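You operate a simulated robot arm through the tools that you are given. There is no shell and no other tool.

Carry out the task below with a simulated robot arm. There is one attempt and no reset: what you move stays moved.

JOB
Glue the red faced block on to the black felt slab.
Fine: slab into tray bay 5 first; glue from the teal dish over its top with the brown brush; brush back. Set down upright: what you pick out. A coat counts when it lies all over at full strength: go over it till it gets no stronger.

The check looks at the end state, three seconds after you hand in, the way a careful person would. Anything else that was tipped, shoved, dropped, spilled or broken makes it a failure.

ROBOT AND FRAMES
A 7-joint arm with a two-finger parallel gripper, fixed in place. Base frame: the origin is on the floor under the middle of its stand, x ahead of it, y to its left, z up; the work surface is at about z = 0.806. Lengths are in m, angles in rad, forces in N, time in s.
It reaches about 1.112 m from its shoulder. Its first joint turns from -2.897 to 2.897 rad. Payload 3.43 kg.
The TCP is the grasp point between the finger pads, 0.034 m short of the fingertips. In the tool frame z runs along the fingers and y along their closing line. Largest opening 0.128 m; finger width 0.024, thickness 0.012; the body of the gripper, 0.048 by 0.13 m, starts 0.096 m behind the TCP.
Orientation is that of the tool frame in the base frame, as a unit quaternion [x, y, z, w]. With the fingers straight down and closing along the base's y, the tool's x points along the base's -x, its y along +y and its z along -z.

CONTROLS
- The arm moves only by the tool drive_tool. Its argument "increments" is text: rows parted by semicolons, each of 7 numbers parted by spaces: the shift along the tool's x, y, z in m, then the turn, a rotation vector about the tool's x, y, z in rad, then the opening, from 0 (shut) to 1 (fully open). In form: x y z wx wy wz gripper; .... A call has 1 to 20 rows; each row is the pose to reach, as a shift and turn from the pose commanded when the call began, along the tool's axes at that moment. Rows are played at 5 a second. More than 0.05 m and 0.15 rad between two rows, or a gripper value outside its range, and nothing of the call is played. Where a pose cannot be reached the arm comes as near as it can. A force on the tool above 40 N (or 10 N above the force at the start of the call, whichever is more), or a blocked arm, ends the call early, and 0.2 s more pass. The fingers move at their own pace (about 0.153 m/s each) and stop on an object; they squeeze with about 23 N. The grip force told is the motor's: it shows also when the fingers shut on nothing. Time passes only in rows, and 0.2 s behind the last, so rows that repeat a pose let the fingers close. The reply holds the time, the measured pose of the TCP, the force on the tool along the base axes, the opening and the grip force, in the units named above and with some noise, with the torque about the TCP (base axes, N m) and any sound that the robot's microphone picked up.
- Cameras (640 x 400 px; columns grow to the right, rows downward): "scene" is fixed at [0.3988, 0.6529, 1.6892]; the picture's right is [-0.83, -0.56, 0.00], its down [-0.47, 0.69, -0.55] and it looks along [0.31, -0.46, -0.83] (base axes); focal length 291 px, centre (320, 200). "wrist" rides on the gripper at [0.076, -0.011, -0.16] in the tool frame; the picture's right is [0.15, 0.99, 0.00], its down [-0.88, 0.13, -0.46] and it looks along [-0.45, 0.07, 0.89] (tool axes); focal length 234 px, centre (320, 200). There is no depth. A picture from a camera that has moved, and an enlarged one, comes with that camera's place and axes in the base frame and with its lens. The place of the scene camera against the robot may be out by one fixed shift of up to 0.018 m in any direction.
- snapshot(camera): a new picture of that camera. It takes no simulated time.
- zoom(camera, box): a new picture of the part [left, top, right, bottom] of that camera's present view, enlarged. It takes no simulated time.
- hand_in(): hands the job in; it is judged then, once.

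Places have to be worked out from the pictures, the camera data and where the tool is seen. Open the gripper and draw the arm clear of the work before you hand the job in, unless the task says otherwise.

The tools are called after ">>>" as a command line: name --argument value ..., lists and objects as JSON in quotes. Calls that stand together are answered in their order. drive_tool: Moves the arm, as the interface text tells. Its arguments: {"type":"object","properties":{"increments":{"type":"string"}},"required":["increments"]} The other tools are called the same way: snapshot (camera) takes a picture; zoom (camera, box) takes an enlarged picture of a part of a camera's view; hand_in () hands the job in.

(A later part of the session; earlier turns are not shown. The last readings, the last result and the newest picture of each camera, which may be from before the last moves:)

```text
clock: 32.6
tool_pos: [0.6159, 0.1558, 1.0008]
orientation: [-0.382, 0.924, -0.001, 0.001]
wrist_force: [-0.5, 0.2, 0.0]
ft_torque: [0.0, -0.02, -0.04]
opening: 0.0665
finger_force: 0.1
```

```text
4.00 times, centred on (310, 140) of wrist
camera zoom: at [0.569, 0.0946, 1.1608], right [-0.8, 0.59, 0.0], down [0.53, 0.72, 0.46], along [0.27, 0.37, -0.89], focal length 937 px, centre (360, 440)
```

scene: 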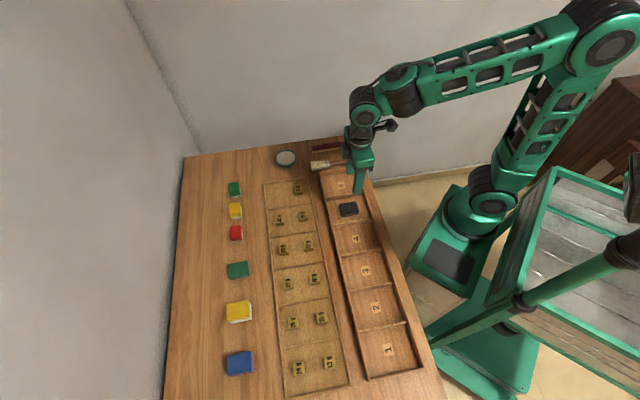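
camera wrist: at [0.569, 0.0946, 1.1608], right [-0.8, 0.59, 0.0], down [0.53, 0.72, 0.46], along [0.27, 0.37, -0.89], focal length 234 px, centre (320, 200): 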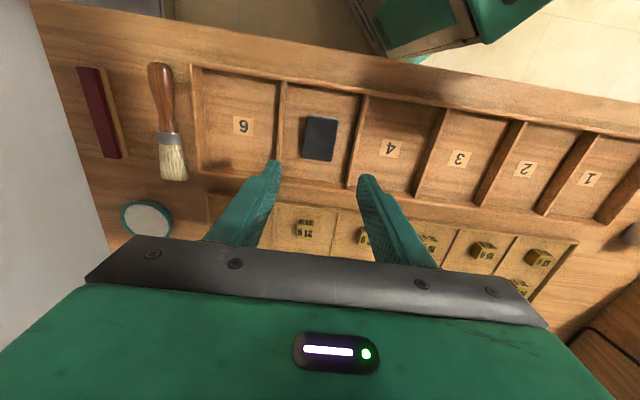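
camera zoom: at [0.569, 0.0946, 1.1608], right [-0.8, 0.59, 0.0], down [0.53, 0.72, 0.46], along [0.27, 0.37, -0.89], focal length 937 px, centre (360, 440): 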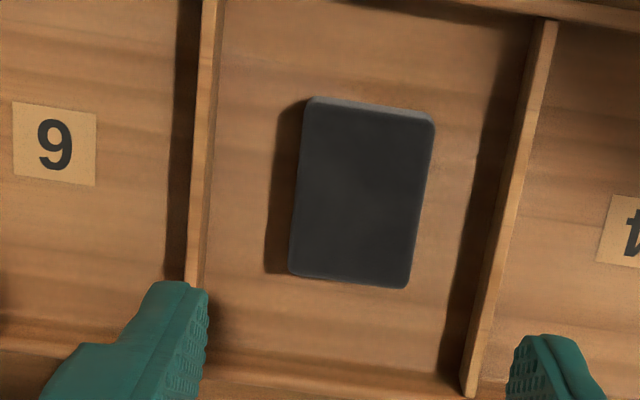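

The black slab lies flat in bay 5 and the teal slab stayed on the table. Next is the brush: I'll move above its handle, near (0.75, -0.015), and look at the gap to the tray wall.

>>> drive_tool --increments "0.0047 -0.031 0 0 0 0 0.52; 0.0094 -0.0616 0 0 0 0 0.52; 0.0141 -0.0924 0 0 0 0 0.52; 0.0189 -0.1233 0 0 0 0 0.52; 0.0236 -0.1541 0.01 0 0 0 0.52; 0.0283 -0.1849 0.03 0 0 0 0.52; 0.033 -0.2157 0.05 0 0 0 0.52; 0.033 -0.2157 0.05 0 0 0 0.52; 0.033 -0.2157 0.05 0 0 0 0.52"

>>> snapshot --camera "wrist"

>>> zoom --camera "wrist" --box '[250, 50, 410, 250]'

>>> zoom --camera "scene" --box '[295, 130, 370, 185]'

```text
clock: 34.6
tool_pos: [0.7448, -0.0205, 0.9512]
orientation: [-0.384, 0.923, -0.001, 0.001]
wrist_force: [0.1, 0.5, 0.1]
ft_torque: [-0.01, 0.0, -0.02]
opening: 0.0665
finger_force: 0.1
```

```text
taken
camera wrist: at [0.6992, -0.0811, 1.1101], right [-0.8, 0.59, 0.0], down [0.53, 0.72, 0.46], along [0.27, 0.37, -0.89], focal length 234 px, centre (320, 200)
```

wrist: 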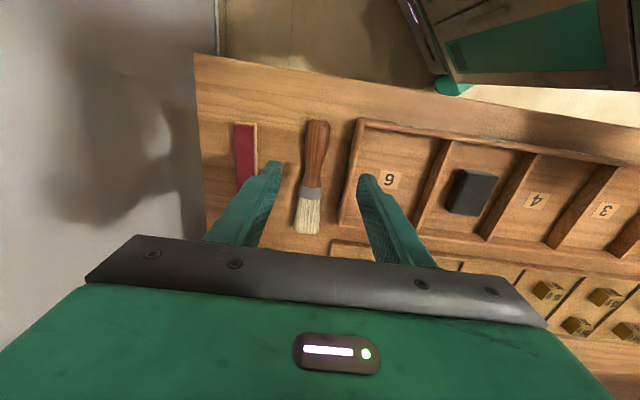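

```text
2.00 times, centred on (330, 150) of wrist
camera zoom: at [0.6992, -0.0811, 1.1101], right [-0.8, 0.59, 0.0], down [0.53, 0.72, 0.46], along [0.27, 0.37, -0.89], focal length 468 px, centre (300, 300)
```

zoom: 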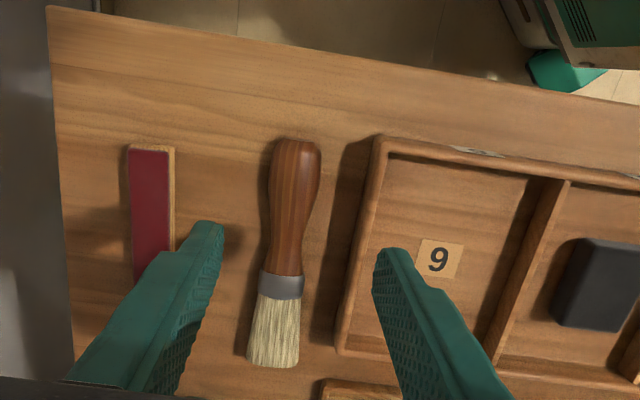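

```text
7.27 times, centred on (332, 158) of scene
camera zoom: at [0.3988, 0.6529, 1.6892], right [-0.83, -0.56, 0.0], down [-0.47, 0.69, -0.55], along [0.31, -0.46, -0.83], focal length 2116 px, centre (229, 509)
```

zoom: 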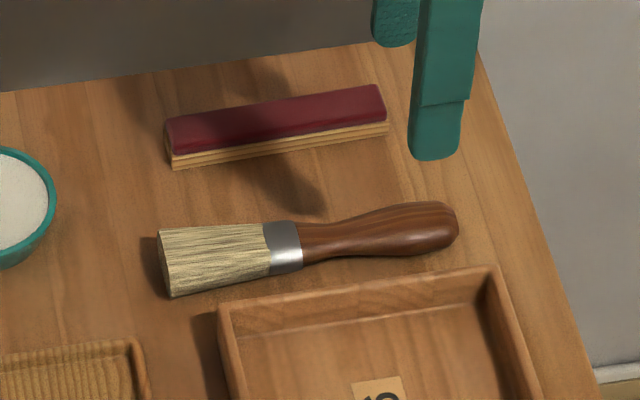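

The handle axis runs at about 47.5°, and there is about 0.047 m from it to the tray wall and plenty on the other side. I'll narrow the fingers to 0.05, align over the handle at (0.759, -0.011) and go part way down to check.

>>> drive_tool --increments "-0.0167 -0.0039 0 0 0 -0.041 0.39; -0.0167 -0.0039 0.03 0 0 -0.041 0.39; -0.0167 -0.0039 0.055 0 0 -0.041 0.39; -0.0167 -0.0039 0.07 0 0 -0.041 0.39; -0.0167 -0.0039 0.07 0 0 -0.041 0.39; -0.0167 -0.0039 0.07 0 0 -0.041 0.39"

>>> zoom --camera "wrist" --box '[230, 50, 410, 230]'

>>> zoom --camera "scene" --box '[295, 130, 370, 185]'

```text
clock: 36.0
tool_pos: [0.7595, -0.0119, 0.8813]
orientation: [-0.403, 0.915, -0.001, 0.001]
wrist_force: [0.5, 0.2, -0.5]
ft_torque: [0.01, -0.01, 0.01]
opening: 0.0499
finger_force: 0.0
```

```text
2.22 times, centred on (320, 140) of wrist
camera zoom: at [0.7162, -0.0738, 1.0398], right [-0.83, 0.56, 0.0], down [0.5, 0.74, 0.46], along [0.26, 0.38, -0.89], focal length 520 px, centre (320, 333)
```

zoom: 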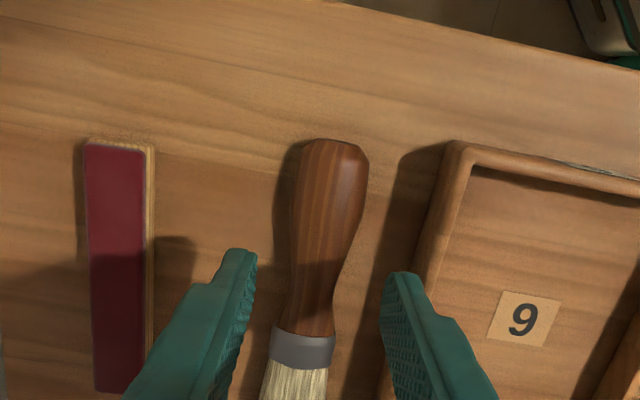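

```text
7.27 times, centred on (332, 158) of scene
camera zoom: at [0.3988, 0.6529, 1.6892], right [-0.83, -0.56, 0.0], down [-0.47, 0.69, -0.55], along [0.31, -0.46, -0.83], focal length 2116 px, centre (229, 509)
```

zoom: 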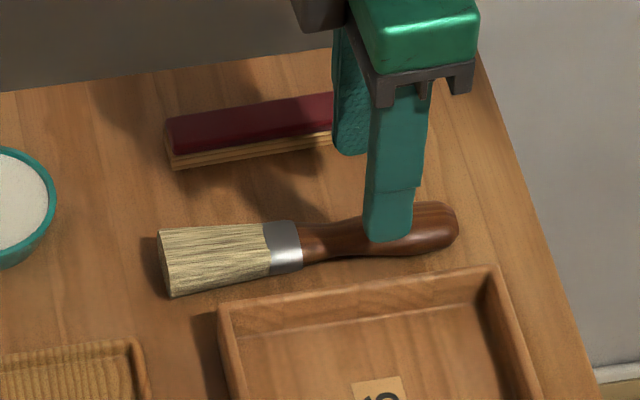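

The handle sits about 2 mm to the left of the tool's centre line, so I'll correct for that and descend. The fingers clear the tray wall by about 1 cm, and I'll close gently on the handle.

>>> drive_tool --increments "0 -0.002 0 0 0 0 0.36; 0 -0.002 0.012 0 0 0 0.36; 0 -0.002 0.024 0 0 0 0.36; 0 -0.002 0.034 0 0 0 0.36; 0 -0.002 0.039 0 0 0 0.36; 0 -0.002 0.039 0 0 0 0.36"

>>> zoom --camera "wrist" --box '[230, 50, 410, 230]'

>>> zoom --camera "scene" --box '[295, 130, 370, 185]'

```text
clock: 37.4
tool_pos: [0.7609, -0.0135, 0.8426]
orientation: [-0.403, 0.915, -0.001, 0.0]
wrist_force: [0.0, -0.1, -0.6]
ft_torque: [-0.02, -0.01, -0.01]
opening: 0.046
finger_force: 0.1
```

```text
2.22 times, centred on (320, 140) of wrist
camera zoom: at [0.7176, -0.0757, 1.0012], right [-0.83, 0.56, 0.0], down [0.5, 0.74, 0.46], along [0.26, 0.38, -0.89], focal length 520 px, centre (320, 333)
```

zoom: 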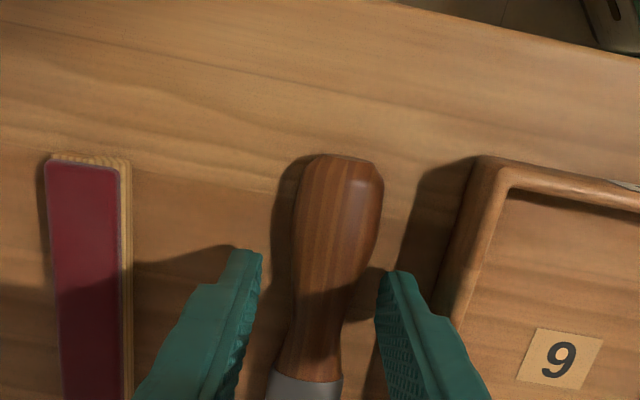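

```text
7.27 times, centred on (332, 158) of scene
camera zoom: at [0.3988, 0.6529, 1.6892], right [-0.83, -0.56, 0.0], down [-0.47, 0.69, -0.55], along [0.31, -0.46, -0.83], focal length 2116 px, centre (229, 509)
```

zoom: 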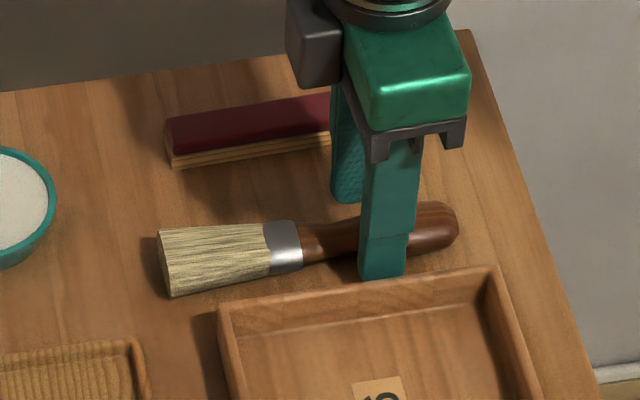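

The fingers are down without touching anything. I'll close on the handle.

>>> drive_tool --increments "0 -0.001 0 0 0 0 0.3; 0 -0.001 0 0 0 0 0.22; 0 -0.001 0 0 0 0 0.15; 0 -0.001 0 0 0 0 0.05; 0 -0.001 0 0 0 0 0; 0 -0.001 0 0 0 0 0"

>>> zoom --camera "wrist" --box '[230, 50, 410, 230]'

>>> zoom --camera "scene" --box '[295, 130, 370, 185]'

```text
clock: 38.8
tool_pos: [0.762, -0.0143, 0.8424]
orientation: [-0.403, 0.915, 0.0, 0.001]
wrist_force: [0.3, -0.5, 0.0]
ft_torque: [-0.01, -0.02, 0.01]
opening: 0.0288
finger_force: 23.2
```

```text
2.22 times, centred on (320, 140) of wrist
camera zoom: at [0.7184, -0.0765, 1.0012], right [-0.83, 0.56, 0.0], down [0.5, 0.74, 0.46], along [0.26, 0.38, -0.89], focal length 520 px, centre (320, 333)
```

zoom: 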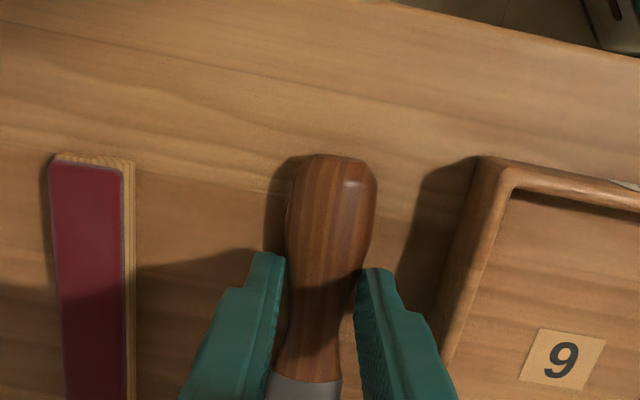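

```text
7.27 times, centred on (332, 158) of scene
camera zoom: at [0.3988, 0.6529, 1.6892], right [-0.83, -0.56, 0.0], down [-0.47, 0.69, -0.55], along [0.31, -0.46, -0.83], focal length 2116 px, centre (229, 509)
```

zoom: 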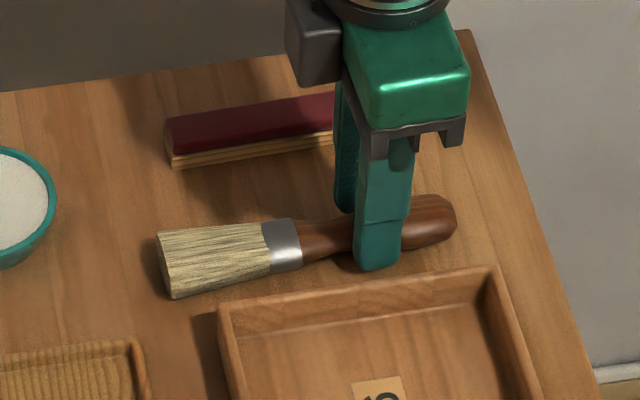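

The handle is gripped at 0.0288 with 23 N. I'll note this pose for returning the brush: (0.762, -0.0143, 0.8424), q [-0.403, 0.915, 0, 0]. Then I'll lift slowly and check that it holds level.

>>> drive_tool --increments "0 0 -0.002 0 0 0 0; 0 0 -0.005 0 0 0 0; 0 0 -0.01 0 0 0 0; 0 0 -0.018 0 0 0 0; 0 0 -0.026 0 0 0 0; 0 0 -0.034 0 0 0 0; 0 0 -0.034 0 0 0 0"

>>> zoom --camera "wrist" --box '[230, 50, 410, 230]'

>>> zoom --camera "scene" --box '[295, 130, 370, 185]'

```text
clock: 40.4
tool_pos: [0.7628, -0.0136, 0.8769]
orientation: [-0.403, 0.915, -0.001, 0.0]
wrist_force: [-0.1, -0.3, -0.5]
ft_torque: [-0.03, -0.01, -0.02]
opening: 0.0291
finger_force: 23.4
```

```text
2.22 times, centred on (320, 140) of wrist
camera zoom: at [0.7188, -0.0765, 1.0356], right [-0.83, 0.56, 0.0], down [0.5, 0.74, 0.46], along [0.26, 0.38, -0.89], focal length 520 px, centre (320, 333)
```

zoom: 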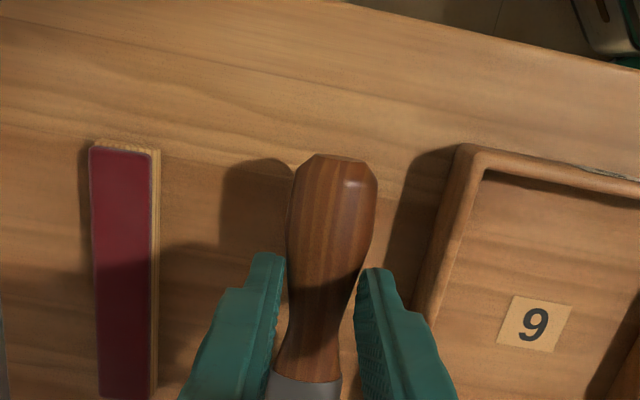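

```text
7.27 times, centred on (332, 158) of scene
camera zoom: at [0.3988, 0.6529, 1.6892], right [-0.83, -0.56, 0.0], down [-0.47, 0.69, -0.55], along [0.31, -0.46, -0.83], focal length 2116 px, centre (229, 509)
```

zoom: 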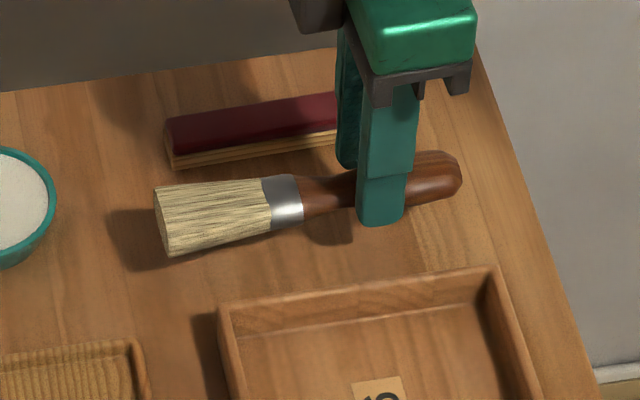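

The brush hangs steady and level. I'll lift it clear and test turning the tool by -90° about the vertical, so the bristles point along the tray. Later I can then tilt them down with the gripper leaning inwards.

>>> drive_tool --increments "0 0 -0.03 0 0 0 0; 0 0 -0.07 0 0 0 0; 0 0 -0.11 0 0 0 0; 0 0 -0.14 0 0 -0.1 0; 0 0 -0.15 0 0 -0.23 0; 0 0 -0.15 0 0 -0.36 0; 0 0 -0.15 0 0 -0.49 0; 0 0 -0.15 0 0 -0.62 0; 0 0 -0.15 0 0 -0.75 0; 0 0 -0.15 0 0 -0.88 0; 0 0 -0.15 0 0 -1.01 0; 0 0 -0.15 0 0 -1.14 0; 0 0 -0.15 0 0 -1.27 0; 0 0 -0.15 0 0 -1.4 0; 0 0 -0.15 0 0 -1.5 0; 0 0 -0.15 0 0 -1.571 0; 0 0 -0.15 0 0 -1.571 0; 0 0 -0.15 0 0 -1.571 0"

>>> snapshot --camera "wrist"

>>> snapshot --camera "scene"

```text
clock: 44.2
tool_pos: [0.7616, -0.0146, 1.0264]
orientation: [0.932, -0.362, 0.0, 0.0]
wrist_force: [-0.7, 0.4, 0.1]
ft_torque: [0.01, -0.04, -0.02]
opening: 0.0291
finger_force: 23.0
```

```text
taken
camera wrist: at [0.8249, -0.0561, 1.1855], right [-0.56, -0.83, 0.0], down [-0.74, 0.5, 0.46], along [-0.38, 0.26, -0.89], focal length 234 px, centre (320, 200)
```

wrist: 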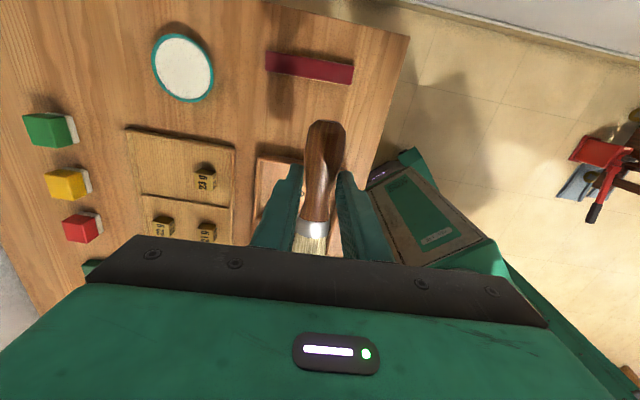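

```text
taken
```

scene: 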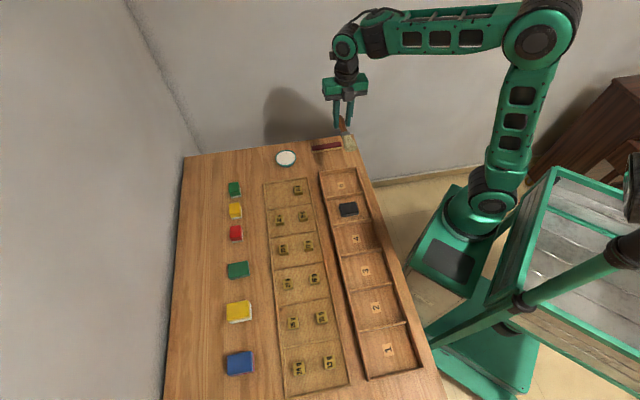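

The -90° turn worked. I'll now tilt about the closing axis by 0.9 rad so the bristles point down, then check the posture.

>>> drive_tool --increments "0 0 0 0 0.12 0 0; 0 0 0 0 0.25 0 0; 0 0 0 0 0.38 0 0; 0 0 0 0 0.51 0 0; 0 0 0 0 0.64 0 0; 0 0 0 0 0.77 0 0; 0 0 0 0 0.9 0 0; 0 0 0 0 0.9 0 0; 0 0 0 0 0.9 0 0"

>>> snapshot --camera "wrist"

>>> snapshot --camera "scene"

>>> zoom --camera "scene" --box '[310, 60, 390, 170]'

```text
clock: 46.2
tool_pos: [0.7623, -0.0141, 1.0247]
orientation: [0.838, -0.327, 0.406, 0.159]
wrist_force: [-1.8, -0.2, 0.2]
ft_torque: [0.01, -0.01, 0.02]
opening: 0.0292
finger_force: 23.1
```

```text
taken
camera wrist: at [0.7116, 0.0476, 1.1842], right [-0.6, -0.79, 0.11], down [-0.75, 0.51, -0.41], along [0.26, -0.33, -0.91], focal length 234 px, centre (320, 200)
```

wrist: 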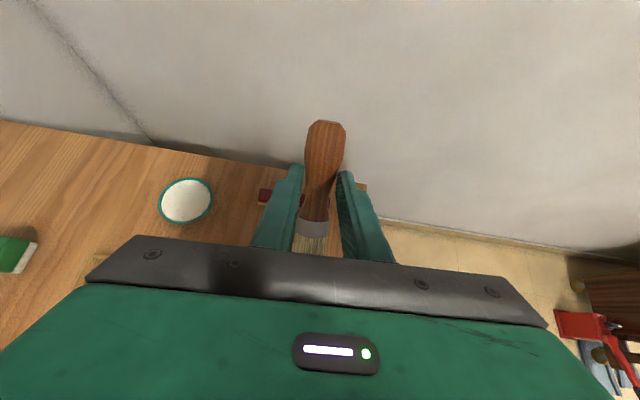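

```text
taken
```

scene: 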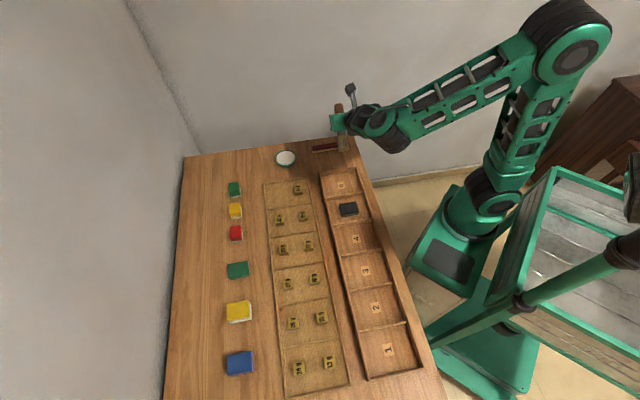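

```text
3.64 times, centred on (350, 115) of scene
camera zoom: at [0.3988, 0.6529, 1.6892], right [-0.83, -0.56, 0.0], down [-0.47, 0.69, -0.55], along [0.31, -0.46, -0.83], focal length 1058 px, centre (211, 509)
```

zoom: 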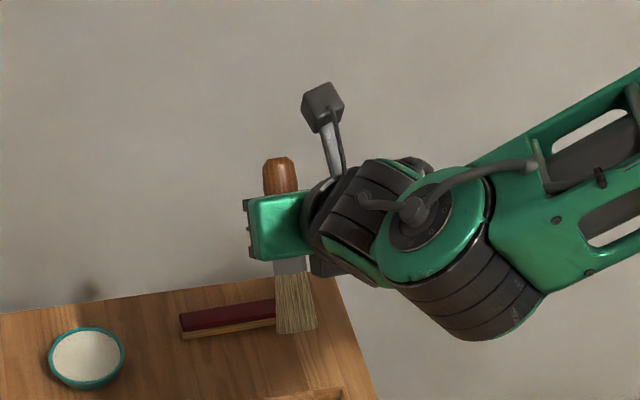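

The brush points down steeply, and my model puts the bristle tip at about (-0.11, 0, 0.0245) in the tool frame, which matches the picture within a few millimetres. I'll carry it at the same height to above the dish, which is centred at about (0.935, 0.092).

>>> drive_tool --increments "0.0093 -0.0279 0.0117 0 0 0 0; 0.0185 -0.0557 0.0233 0 0 0 0; 0.0278 -0.0836 0.035 0 0 0 0; 0.037 -0.1115 0.0467 0 0 0 0; 0.0463 -0.1394 0.0584 0 0 0 0; 0.0555 -0.1672 0.07 0 0 0 0; 0.0648 -0.1951 0.0817 0 0 0 0; 0.0648 -0.1951 0.0817 0 0 0 0; 0.0648 -0.1951 0.0817 0 0 0 0"

>>> snapshot --camera "scene"

>>> zoom --camera "scene" --box '[250, 100, 350, 180]'

>>> snapshot --camera "wrist"

```text
clock: 48.2
tool_pos: [0.9712, 0.0614, 1.0271]
orientation: [0.839, -0.325, 0.406, 0.157]
wrist_force: [-0.3, -0.4, -0.9]
ft_torque: [-0.01, -0.01, -0.01]
opening: 0.0289
finger_force: 22.6
```

```text
taken
```

scene: 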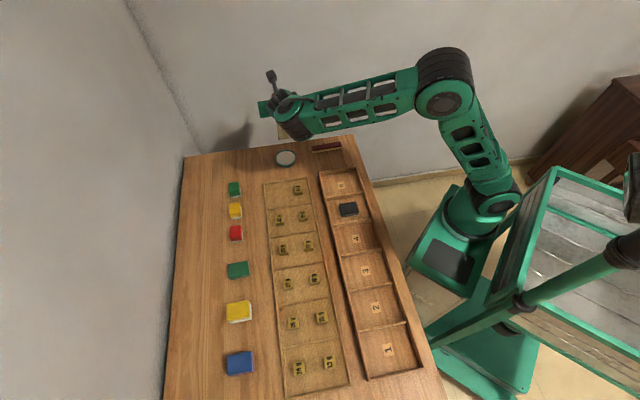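

```text
5.00 times, centred on (300, 140) of scene
camera zoom: at [0.3988, 0.6529, 1.6892], right [-0.83, -0.56, 0.0], down [-0.47, 0.69, -0.55], along [0.31, -0.46, -0.83], focal length 1454 px, centre (420, 500)
```

zoom: 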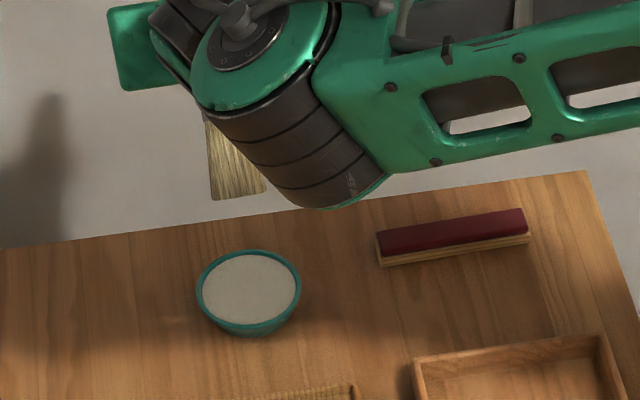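

```text
taken
camera wrist: at [0.9211, 0.1214, 1.1849], right [-0.6, -0.79, 0.11], down [-0.75, 0.51, -0.41], along [0.26, -0.33, -0.91], focal length 234 px, centre (320, 200)
```

wrist: 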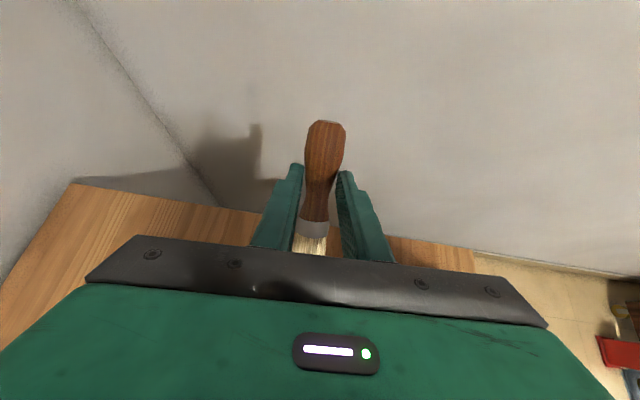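

In the scene picture the tip (240, 195) is where my model puts it, and straight below it is the middle of the dish. I'll lower until the tip is about 2 cm above the rim, then look again.

>>> drive_tool --increments "-0.0168 0 0.0133 0 0 0 0; -0.0337 0 0.0266 0 0 0 0; -0.0505 0 0.0399 0 0 0 0; -0.0627 0 0.0495 0 0 0 0; -0.0627 0 0.0495 0 0 0 0; -0.0627 0 0.0495 0 0 0 0"

>>> zoom --camera "scene" --box '[260, 130, 320, 180]'

>>> snapshot --camera "wrist"

```text
clock: 49.6
tool_pos: [0.9699, 0.0601, 0.9481]
orientation: [0.839, -0.326, 0.406, 0.158]
wrist_force: [0.3, 0.2, -0.7]
ft_torque: [0.0, -0.01, 0.02]
opening: 0.029
finger_force: 22.6
```

```text
8.00 times, centred on (290, 155) of scene
camera zoom: at [0.3988, 0.6529, 1.6892], right [-0.83, -0.56, 0.0], down [-0.47, 0.69, -0.55], along [0.31, -0.46, -0.83], focal length 2327 px, centre (560, 560)
```

zoom: 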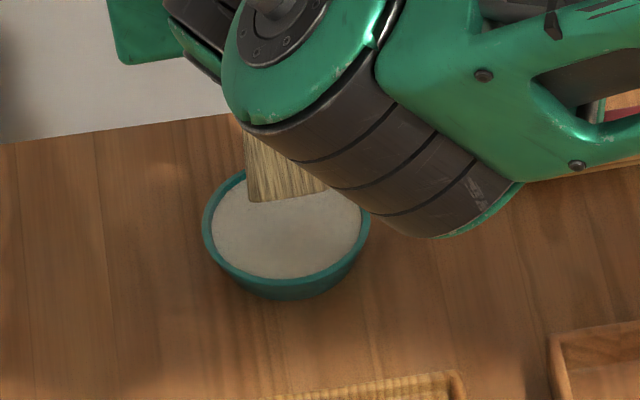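

```text
taken
camera wrist: at [0.9203, 0.1211, 1.1047], right [-0.6, -0.79, 0.11], down [-0.75, 0.51, -0.41], along [0.26, -0.33, -0.91], focal length 234 px, centre (320, 200)
```

wrist: 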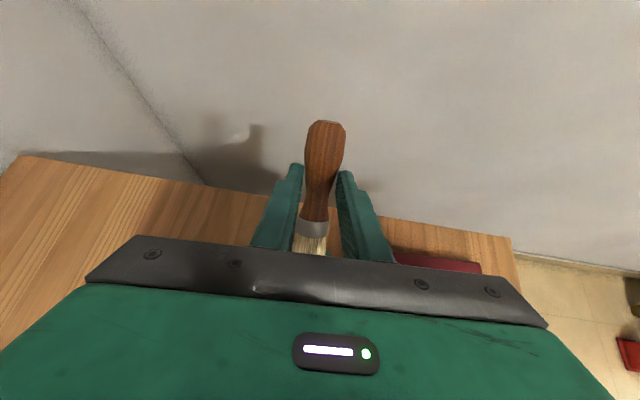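

The bristle tip is right over the glue. I'll lower it gradually into the dish and watch the force.

>>> drive_tool --increments "-0.0063 0 0.005 0 0 0 0; -0.0125 0 0.0099 0 0 0 0; -0.0157 0 0.0124 0 0 0 0; -0.0157 0 0.0124 0 0 0 0"

>>> zoom --camera "scene" --box '[260, 130, 320, 180]'

```text
clock: 50.6
tool_pos: [0.97, 0.0594, 0.9294]
orientation: [0.838, -0.328, 0.407, 0.158]
wrist_force: [7.3, -4.5, 17.3]
ft_torque: [-0.12, -0.13, -0.01]
opening: 0.0293
finger_force: 22.8
```

```text
8.00 times, centred on (290, 155) of scene
camera zoom: at [0.3988, 0.6529, 1.6892], right [-0.83, -0.56, 0.0], down [-0.47, 0.69, -0.55], along [0.31, -0.46, -0.83], focal length 2327 px, centre (560, 560)
```

zoom: 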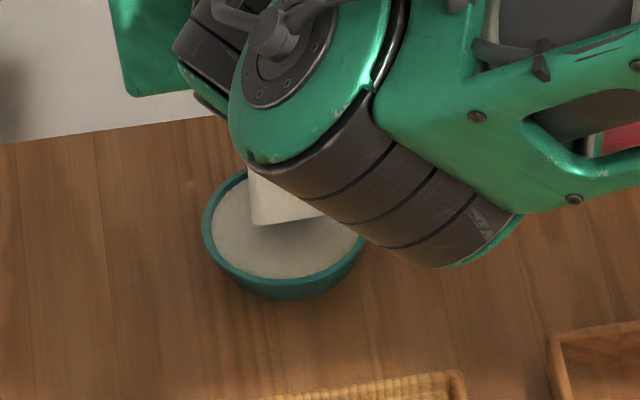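

The tip touched at about 19 N and the bristles turned white, so they're loaded with glue. I'll lift off and look at the brush.

>>> drive_tool --increments "0.004 0 -0.0032 0 0 0 0; 0.0157 0 -0.0124 0 0 0 0; 0.0313 0 -0.0248 0 0 0 0; 0.055 0 -0.0434 0 0 0 0; 0.0783 0 -0.0619 0 0 0 0; 0.0783 0 -0.0619 0 0 0 0"

>>> zoom --camera "scene" --box '[260, 110, 320, 180]'

>>> snapshot --camera "wrist"

```text
clock: 52.0
tool_pos: [0.9713, 0.0601, 1.0263]
orientation: [0.839, -0.327, 0.405, 0.158]
wrist_force: [0.1, -1.4, 0.2]
ft_torque: [0.03, 0.02, 0.02]
opening: 0.029
finger_force: 22.4
```

```text
5.71 times, centred on (290, 145) of scene
camera zoom: at [0.3988, 0.6529, 1.6892], right [-0.83, -0.56, 0.0], down [-0.47, 0.69, -0.55], along [0.31, -0.46, -0.83], focal length 1662 px, centre (491, 514)
```

zoom: 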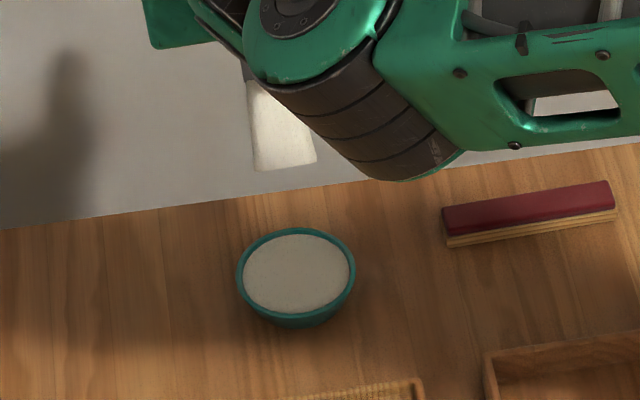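

```text
taken
camera wrist: at [0.9206, 0.1215, 1.1839], right [-0.6, -0.79, 0.11], down [-0.75, 0.51, -0.41], along [0.26, -0.33, -0.91], focal length 234 px, centre (320, 200)
```

wrist: 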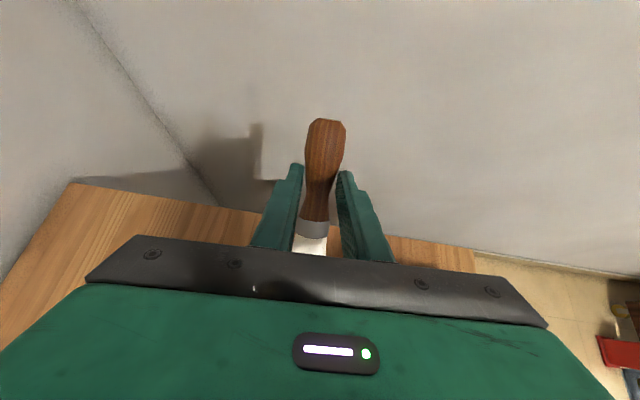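

The bristles are fully loaded and nothing dripped. I'll carry the brush at this height to above the slab, whose centre is about (0.616, 0.1545).

>>> drive_tool --increments "-0.0086 0.0085 -0.0108 0 0 0 0; -0.0258 0.0256 -0.0325 0 0 0 0; -0.043 0.0427 -0.0541 0 0 0 0; -0.0602 0.0598 -0.0758 0 0 0 0; -0.0774 0.0769 -0.0974 0 0 0 0; -0.0946 0.094 -0.1191 0 0 0 0; -0.1119 0.1111 -0.1407 0 0 0 0; -0.1291 0.1282 -0.1624 0 0 0 0; -0.1463 0.1453 -0.184 0 0 0 0; -0.1635 0.1624 -0.2057 0 0 0 0; -0.1721 0.1709 -0.2165 0 0 0 0; -0.1721 0.1709 -0.2165 0 0 0 0; -0.1721 0.1709 -0.2165 0 0 0 0"

>>> snapshot --camera "scene"

>>> zoom --camera "scene" --box '[310, 150, 400, 240]'

>>> snapshot --camera "wrist"

```text
clock: 54.8
tool_pos: [0.6506, 0.1198, 1.0269]
orientation: [0.839, -0.327, 0.406, 0.158]
wrist_force: [0.5, -0.2, -0.9]
ft_torque: [0.0, -0.01, 0.01]
opening: 0.0291
finger_force: 23.2
```

```text
taken
```

scene: 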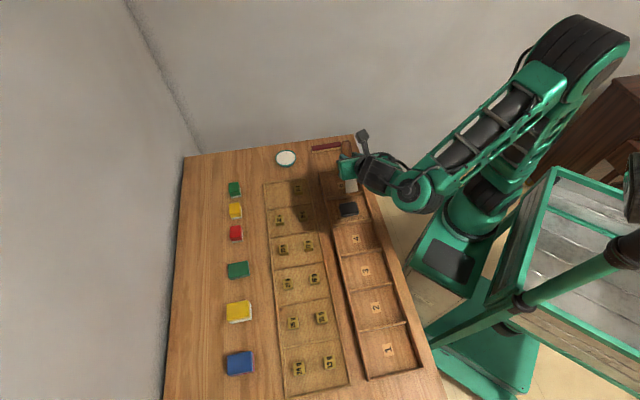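

```text
4.44 times, centred on (355, 195) of scene
camera zoom: at [0.3988, 0.6529, 1.6892], right [-0.83, -0.56, 0.0], down [-0.47, 0.69, -0.55], along [0.31, -0.46, -0.83], focal length 1293 px, centre (164, 222)
```

zoom: 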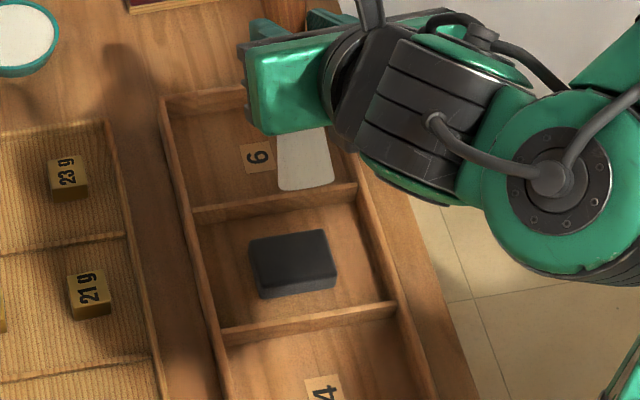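

```text
taken
camera wrist: at [0.6002, 0.1818, 1.1841], right [-0.6, -0.79, 0.11], down [-0.75, 0.52, -0.41], along [0.26, -0.33, -0.91], focal length 234 px, centre (320, 200)
```

wrist: 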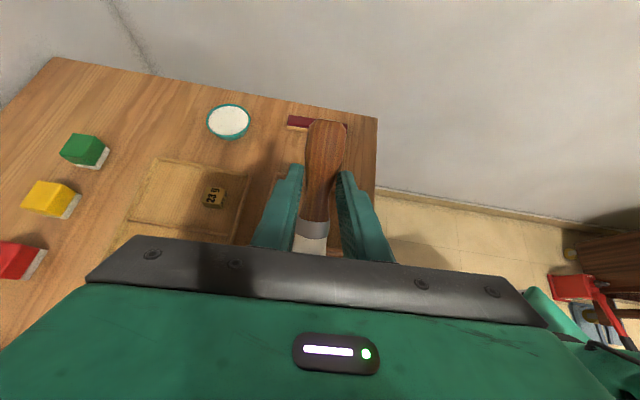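

The scene camera sees the bristles and the slab well, and predicted and observed positions agree within 3 mm. I'll lower the tip to about 1 cm above the slab, slightly toward bay 4's side, ready for a dragging stroke.

>>> drive_tool --increments "-0.0199 -0.0007 0.012 0 0 0 0; -0.0398 -0.0014 0.0239 0 0 0 0; -0.0596 -0.002 0.0359 0 0 0 0; -0.0795 -0.0027 0.0478 0 0 0 0; -0.0795 -0.0027 0.0478 0 0 0 0; -0.0795 -0.0027 0.0478 0 0 0 0"

>>> zoom --camera "scene" --box '[325, 180, 375, 230]'

```text
clock: 56.2
tool_pos: [0.6431, 0.1299, 0.934]
orientation: [0.839, -0.327, 0.406, 0.157]
wrist_force: [5.9, -6.0, 16.4]
ft_torque: [-0.08, -0.04, -0.02]
opening: 0.0288
finger_force: 22.6
```

```text
8.00 times, centred on (350, 205) of scene
camera zoom: at [0.3988, 0.6529, 1.6892], right [-0.83, -0.56, 0.0], down [-0.47, 0.69, -0.55], along [0.31, -0.46, -0.83], focal length 2327 px, centre (80, 160)
```

zoom: 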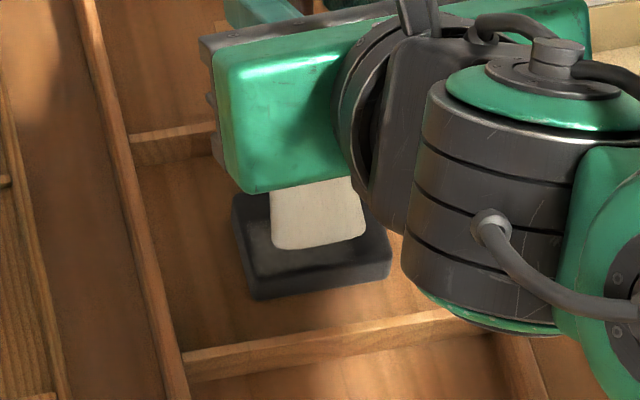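

The tip is already touching at 18 N, earlier than expected. I'll ease off in small steps to get a light touch.

>>> drive_tool --increments "0.0008 0 -0.0006 0 0 0 0; 0.0008 0 -0.0006 0 0 0 0"

>>> drive_tool --increments "0.0008 0 -0.0006 0 0 0 0; 0.0008 0 -0.0006 0 0 0 0"

```text
clock: 56.8
tool_pos: [0.644, 0.1308, 0.934]
orientation: [0.839, -0.325, 0.407, 0.158]
wrist_force: [0.1, 0.0, 6.3]
ft_torque: [0.1, 0.21, 0.05]
opening: 0.029
finger_force: 22.8
```

```text
clock: 57.4
tool_pos: [0.6437, 0.13, 0.9356]
orientation: [0.839, -0.327, 0.405, 0.158]
wrist_force: [-0.6, -0.2, 0.2]
ft_torque: [0.01, 0.01, -0.03]
opening: 0.0291
finger_force: 22.7
```

Contact stiffness is about 10 N/mm, with zero force here. I'll press about 0.5 mm and make a first short drag toward the handle side, then lift and look at what it deposits.

>>> drive_tool --increments "-0.0004 0 0.0003 0 0 0 0; 0.0034 0.0003 0.005 0 0 0 0; 0.0071 0.0005 0.0097 0 0 0 0; 0.0108 0.0008 0.0144 0 0 0 0; 0.0145 0.001 0.0191 0 0 0 0; 0.0182 0.0013 0.0238 0 0 0 0"

>>> zoom --camera "scene" --box '[325, 180, 375, 230]'

```text
clock: 58.8
tool_pos: [0.6652, 0.1097, 0.9364]
orientation: [0.839, -0.327, 0.406, 0.157]
wrist_force: [-0.1, -0.2, -0.3]
ft_torque: [-0.01, 0.01, 0.0]
opening: 0.0289
finger_force: 23.0
```

```text
8.00 times, centred on (350, 205) of scene
camera zoom: at [0.3988, 0.6529, 1.6892], right [-0.83, -0.56, 0.0], down [-0.47, 0.69, -0.55], along [0.31, -0.46, -0.83], focal length 2327 px, centre (80, 160)
```

zoom: 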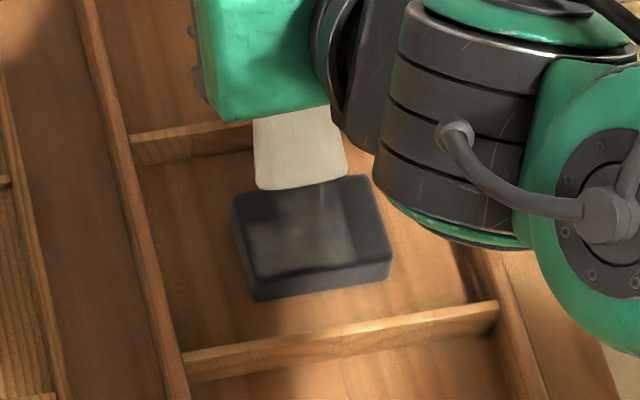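

A faint white patch now lies on the middle of the slab, so the coating works and builds up with passes. I'll brush back and forth over the middle strip with light pressure, then lift to look.

>>> drive_tool --increments "-0.0004 0 0.0003 0 0 0 0; -0.0051 -0.0003 -0.0056 0 0 0 0; -0.0097 -0.0006 -0.0114 0 0 0 0; -0.0144 -0.0009 -0.0173 0 0 0 0; -0.019 -0.0012 -0.0232 0 0 0 0; -0.0144 -0.0009 -0.0173 0 0 0 0; -0.0097 -0.0006 -0.0114 0 0 0 0; -0.0051 -0.0003 -0.0056 0 0 0 0; -0.0004 0 0.0003 0 0 0 0"

>>> zoom --camera "scene" --box '[325, 180, 375, 230]'

```text
clock: 60.8
tool_pos: [0.6647, 0.1095, 0.9359]
orientation: [0.839, -0.326, 0.407, 0.157]
wrist_force: [-0.8, -0.7, -0.2]
ft_torque: [0.01, 0.01, 0.01]
opening: 0.0291
finger_force: 22.6
```

```text
8.00 times, centred on (350, 205) of scene
camera zoom: at [0.3988, 0.6529, 1.6892], right [-0.83, -0.56, 0.0], down [-0.47, 0.69, -0.55], along [0.31, -0.46, -0.83], focal length 2327 px, centre (80, 160)
```

zoom: 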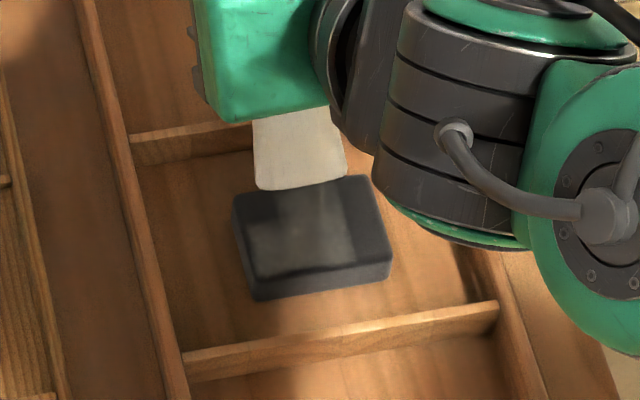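

The coat is building slowly. I'll stop mid-slab with slightly more pressure to read the contact force.

>>> drive_tool --increments "-0.0004 0 0.0003 0 0 0 0; -0.0051 -0.0003 -0.0056 0 0 0 0; -0.0097 -0.0006 -0.0114 0 0 0 0; -0.0097 -0.0006 -0.0114 0 0 0 0"

>>> zoom --camera "scene" --box '[325, 180, 375, 230]'

```text
clock: 61.8
tool_pos: [0.6556, 0.1198, 0.9344]
orientation: [0.838, -0.327, 0.406, 0.159]
wrist_force: [-0.1, -1.5, 1.2]
ft_torque: [-0.02, 0.0, 0.04]
opening: 0.0289
finger_force: 22.6
```

```text
8.00 times, centred on (350, 205) of scene
camera zoom: at [0.3988, 0.6529, 1.6892], right [-0.83, -0.56, 0.0], down [-0.47, 0.69, -0.55], along [0.31, -0.46, -0.83], focal length 2327 px, centre (80, 160)
```

zoom: 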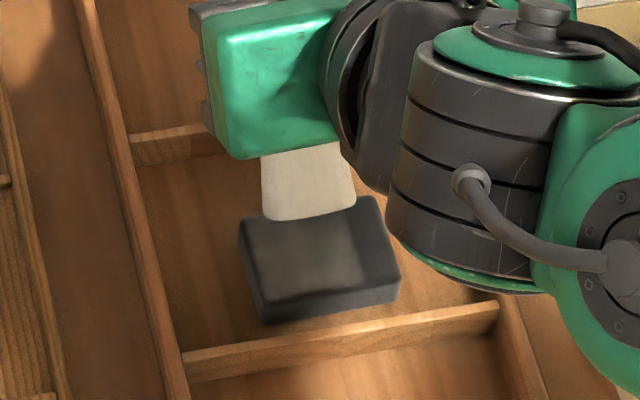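

The slab has slid about 9 mm toward bay 4. The tip had gone off its far edge and pushed it on the way back. It's still flat in bay 5, but I must stay inside its edges, so I'll lift and re-measure.

>>> drive_tool --increments "0.004 0.0002 0 0 0 0 0; 0.012 0.0002 -0.007 0 0 0 0; 0.024 0.0002 -0.017 0 0 0 0; 0.024 0.0002 -0.017 0 0 0 0"

>>> zoom --camera "scene" --box '[325, 180, 375, 230]'

>>> snapshot --camera "wrist"

```text
clock: 62.8
tool_pos: [0.6562, 0.1188, 0.9637]
orientation: [0.839, -0.327, 0.405, 0.157]
wrist_force: [-1.7, 0.9, -0.3]
ft_torque: [-0.02, -0.01, -0.01]
opening: 0.029
finger_force: 22.8
```

```text
8.00 times, centred on (350, 205) of scene
camera zoom: at [0.3988, 0.6529, 1.6892], right [-0.83, -0.56, 0.0], down [-0.47, 0.69, -0.55], along [0.31, -0.46, -0.83], focal length 2327 px, centre (80, 160)
```

zoom: 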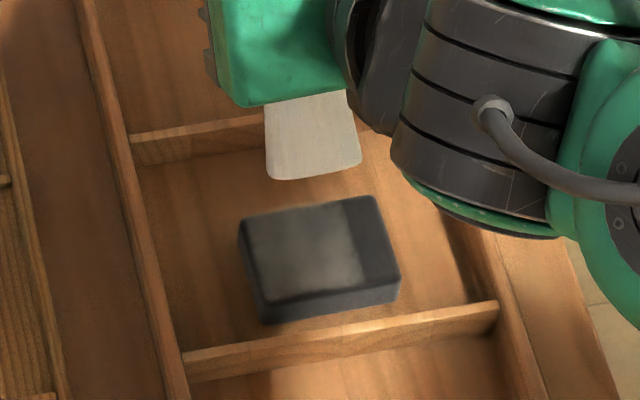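

```text
taken
camera wrist: at [0.6056, 0.1802, 1.1215], right [-0.6, -0.79, 0.11], down [-0.75, 0.52, -0.41], along [0.26, -0.33, -0.91], focal length 234 px, centre (320, 200)
```

wrist: 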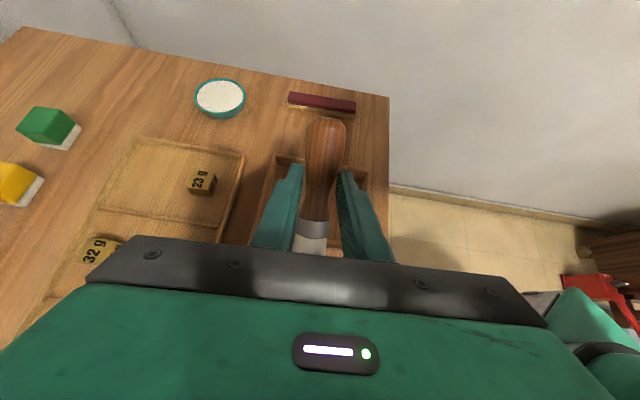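

Now I'll zoom in tightly on the slab to see how the coat is distributed.

>>> zoom --camera "scene" --box '[338, 200, 366, 222]'

```text
16.00 times, centred on (352, 211) of scene
camera zoom: at [0.3988, 0.6529, 1.6892], right [-0.83, -0.56, 0.0], down [-0.47, 0.69, -0.55], along [0.31, -0.46, -0.83], focal length 4654 px, centre (-192, 24)
```

zoom: 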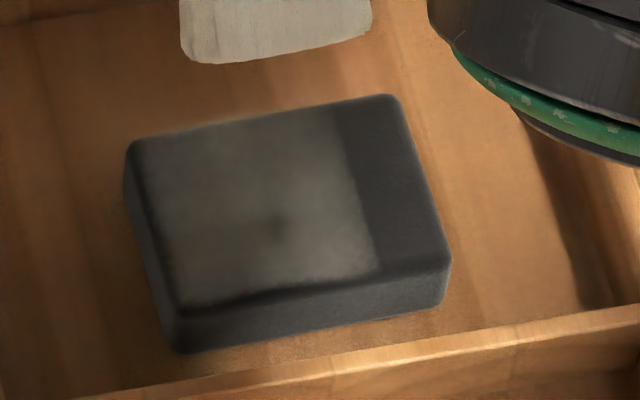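

The coat covers about the left 70% of the slab, evenly but still faint, and the brush is about 7 mm off-centre toward the left. I'll move to a start point well inside the slab and approach the surface gently.

>>> drive_tool --increments "-0.0109 -0.002 -0.0137 0 0 0 0; -0.0217 -0.0039 -0.0273 0 0 0 0; -0.0319 -0.0039 -0.0192 0 0 0 0; -0.0405 -0.0039 -0.0123 0 0 0 0; -0.0405 -0.0039 -0.0123 0 0 0 0"

>>> zoom --camera "scene" --box '[333, 190, 371, 225]'

```text
clock: 64.0
tool_pos: [0.6341, 0.1453, 0.9397]
orientation: [0.839, -0.326, 0.406, 0.157]
wrist_force: [-0.4, -0.8, -0.6]
ft_torque: [-0.01, -0.02, -0.03]
opening: 0.0291
finger_force: 22.9
```

```text
11.43 times, centred on (352, 208) of scene
camera zoom: at [0.3988, 0.6529, 1.6892], right [-0.83, -0.56, 0.0], down [-0.47, 0.69, -0.55], along [0.31, -0.46, -0.83], focal length 3324 px, centre (-46, 114)
```

zoom: 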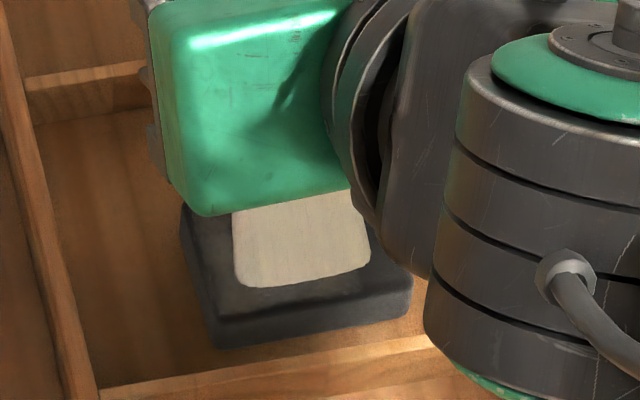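

The brush is over the near half of the slab with no contact yet. I'll step down to find the surface.

>>> drive_tool --increments "-0.0016 0 0.0012 0 0 0 0; -0.0031 0 0.0025 0 0 0 0; -0.0031 0 0.0025 0 0 0 0"

>>> drive_tool --increments "-0.0008 0 0.0006 0 0 0 0; -0.0008 0 0.0006 0 0 0 0"

```text
clock: 64.8
tool_pos: [0.6328, 0.1449, 0.9348]
orientation: [0.839, -0.326, 0.406, 0.158]
wrist_force: [1.0, -0.4, -0.2]
ft_torque: [-0.03, 0.02, -0.01]
opening: 0.0289
finger_force: 22.6
```

```text
clock: 65.4
tool_pos: [0.6329, 0.1443, 0.9347]
orientation: [0.839, -0.326, 0.406, 0.157]
wrist_force: [-0.2, -0.2, 0.2]
ft_torque: [0.02, 0.01, -0.03]
opening: 0.0293
finger_force: 23.2
```

>>> drive_tool --increments "-0.0008 0 0.0006 0 0 0 0; -0.0008 0 0.0006 0 0 0 0"

>>> drive_tool --increments "-0.0008 0 0.0006 0 0 0 0; -0.0008 0 0.0006 0 0 0 0"

```text
clock: 66.0
tool_pos: [0.6333, 0.1443, 0.9334]
orientation: [0.839, -0.327, 0.407, 0.157]
wrist_force: [0.5, -0.2, 9.7]
ft_torque: [0.28, 0.31, 0.03]
opening: 0.0289
finger_force: 22.6
```

```text
clock: 66.6
tool_pos: [0.6325, 0.1447, 0.9329]
orientation: [0.838, -0.327, 0.407, 0.158]
wrist_force: [2.8, -2.1, 14.0]
ft_torque: [0.19, 0.14, 0.01]
opening: 0.0292
finger_force: 22.7
```

Contact is found, so I'll ease back to roughly 3–4 N. Then I'll do one back-and-forth stroke kept inside the slab (23 mm of travel).

>>> drive_tool --increments "0.0012 0 -0.0009 0 0 0 0; 0.0049 0.0003 0.0038 0 0 0 0; 0.0087 0.0005 0.0085 0 0 0 0; 0.0124 0.0008 0.0132 0 0 0 0; 0.0155 0.001 0.0171 0 0 0 0; 0.0124 0.0008 0.0132 0 0 0 0; 0.0087 0.0005 0.0085 0 0 0 0; 0.0049 0.0003 0.0038 0 0 0 0; 0.0012 0 -0.0009 0 0 0 0"

>>> zoom --camera "scene" --box '[333, 190, 371, 225]'

```text
clock: 68.6
tool_pos: [0.6329, 0.145, 0.9332]
orientation: [0.84, -0.326, 0.405, 0.157]
wrist_force: [-0.5, 0.3, -0.7]
ft_torque: [-0.03, -0.03, 0.04]
opening: 0.0291
finger_force: 23.0
```

```text
11.43 times, centred on (352, 208) of scene
camera zoom: at [0.3988, 0.6529, 1.6892], right [-0.83, -0.56, 0.0], down [-0.47, 0.69, -0.55], along [0.31, -0.46, -0.83], focal length 3324 px, centre (-46, 114)
```

zoom: 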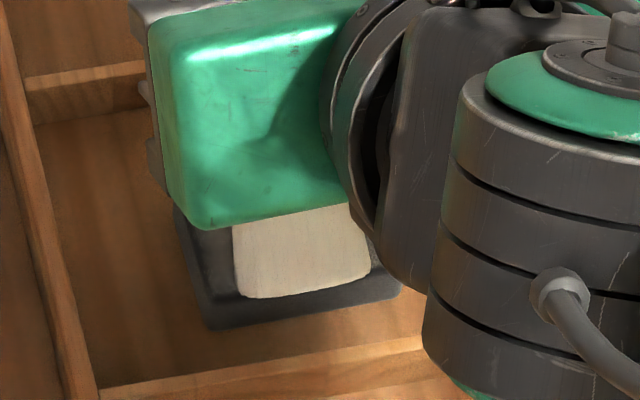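

The slab was dragged back about 7 mm, because that first row still carried too much pressure. I'll lift and look at the coat, then use a lighter touch.

>>> drive_tool --increments "0.0157 0 -0.0124 0 0 0 0; 0.0392 0.0013 -0.0154 0 0 0 0; 0.0547 0.0023 0.0042 0 0 0 0; 0.0547 0.0023 0.0042 0 0 0 0"

>>> zoom --camera "scene" --box '[325, 180, 375, 230]'

>>> zoom --camera "scene" --box '[338, 198, 366, 220]'

```text
clock: 69.6
tool_pos: [0.659, 0.1178, 0.9752]
orientation: [0.839, -0.327, 0.406, 0.158]
wrist_force: [-0.9, 0.4, -0.8]
ft_torque: [0.0, 0.0, 0.03]
opening: 0.0294
finger_force: 23.1
```

```text
8.00 times, centred on (350, 205) of scene
camera zoom: at [0.3988, 0.6529, 1.6892], right [-0.83, -0.56, 0.0], down [-0.47, 0.69, -0.55], along [0.31, -0.46, -0.83], focal length 2327 px, centre (80, 160)
```

zoom: 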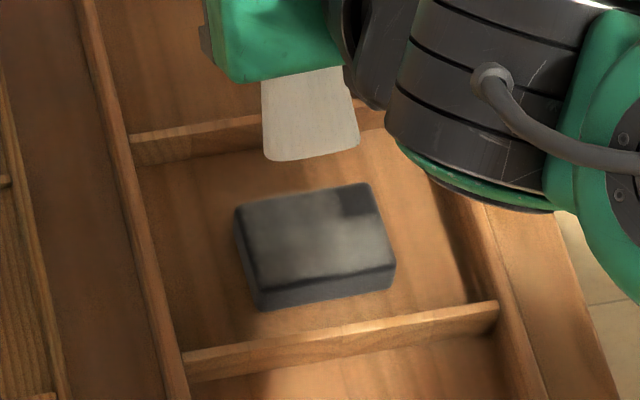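

```text
16.00 times, centred on (352, 209) of scene
camera zoom: at [0.3988, 0.6529, 1.6892], right [-0.83, -0.56, 0.0], down [-0.47, 0.69, -0.55], along [0.31, -0.46, -0.83], focal length 4654 px, centre (-192, 56)
```

zoom: 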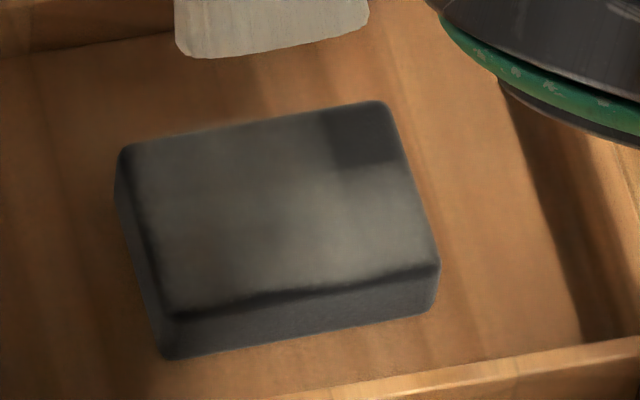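

Nearly the whole top has a thin coat now; only the right rear corner is bare, and everything still needs to get stronger. I'll move a bit to the right and approach lightly for the next strokes.

>>> drive_tool --increments "-0.0155 0.0028 -0.0007 0 0 0 0; -0.031 0.0056 -0.0013 0 0 0 0; -0.0463 0.0084 -0.002 0 0 0 0; -0.0494 0.0084 0.0005 0 0 0 0; -0.0494 0.0084 0.0005 0 0 0 0"

>>> drive_tool --increments "-0.0008 0 0.0006 0 0 0 0; -0.0008 0 0.0006 0 0 0 0"

```text
clock: 70.8
tool_pos: [0.6307, 0.1331, 0.9352]
orientation: [0.839, -0.326, 0.407, 0.157]
wrist_force: [0.1, 0.6, -0.2]
ft_torque: [-0.01, -0.01, -0.02]
opening: 0.029
finger_force: 22.8
```

```text
clock: 71.4
tool_pos: [0.6308, 0.1335, 0.9352]
orientation: [0.839, -0.326, 0.406, 0.157]
wrist_force: [0.7, 0.4, -0.1]
ft_torque: [-0.04, -0.01, 0.03]
opening: 0.0292
finger_force: 23.1
```

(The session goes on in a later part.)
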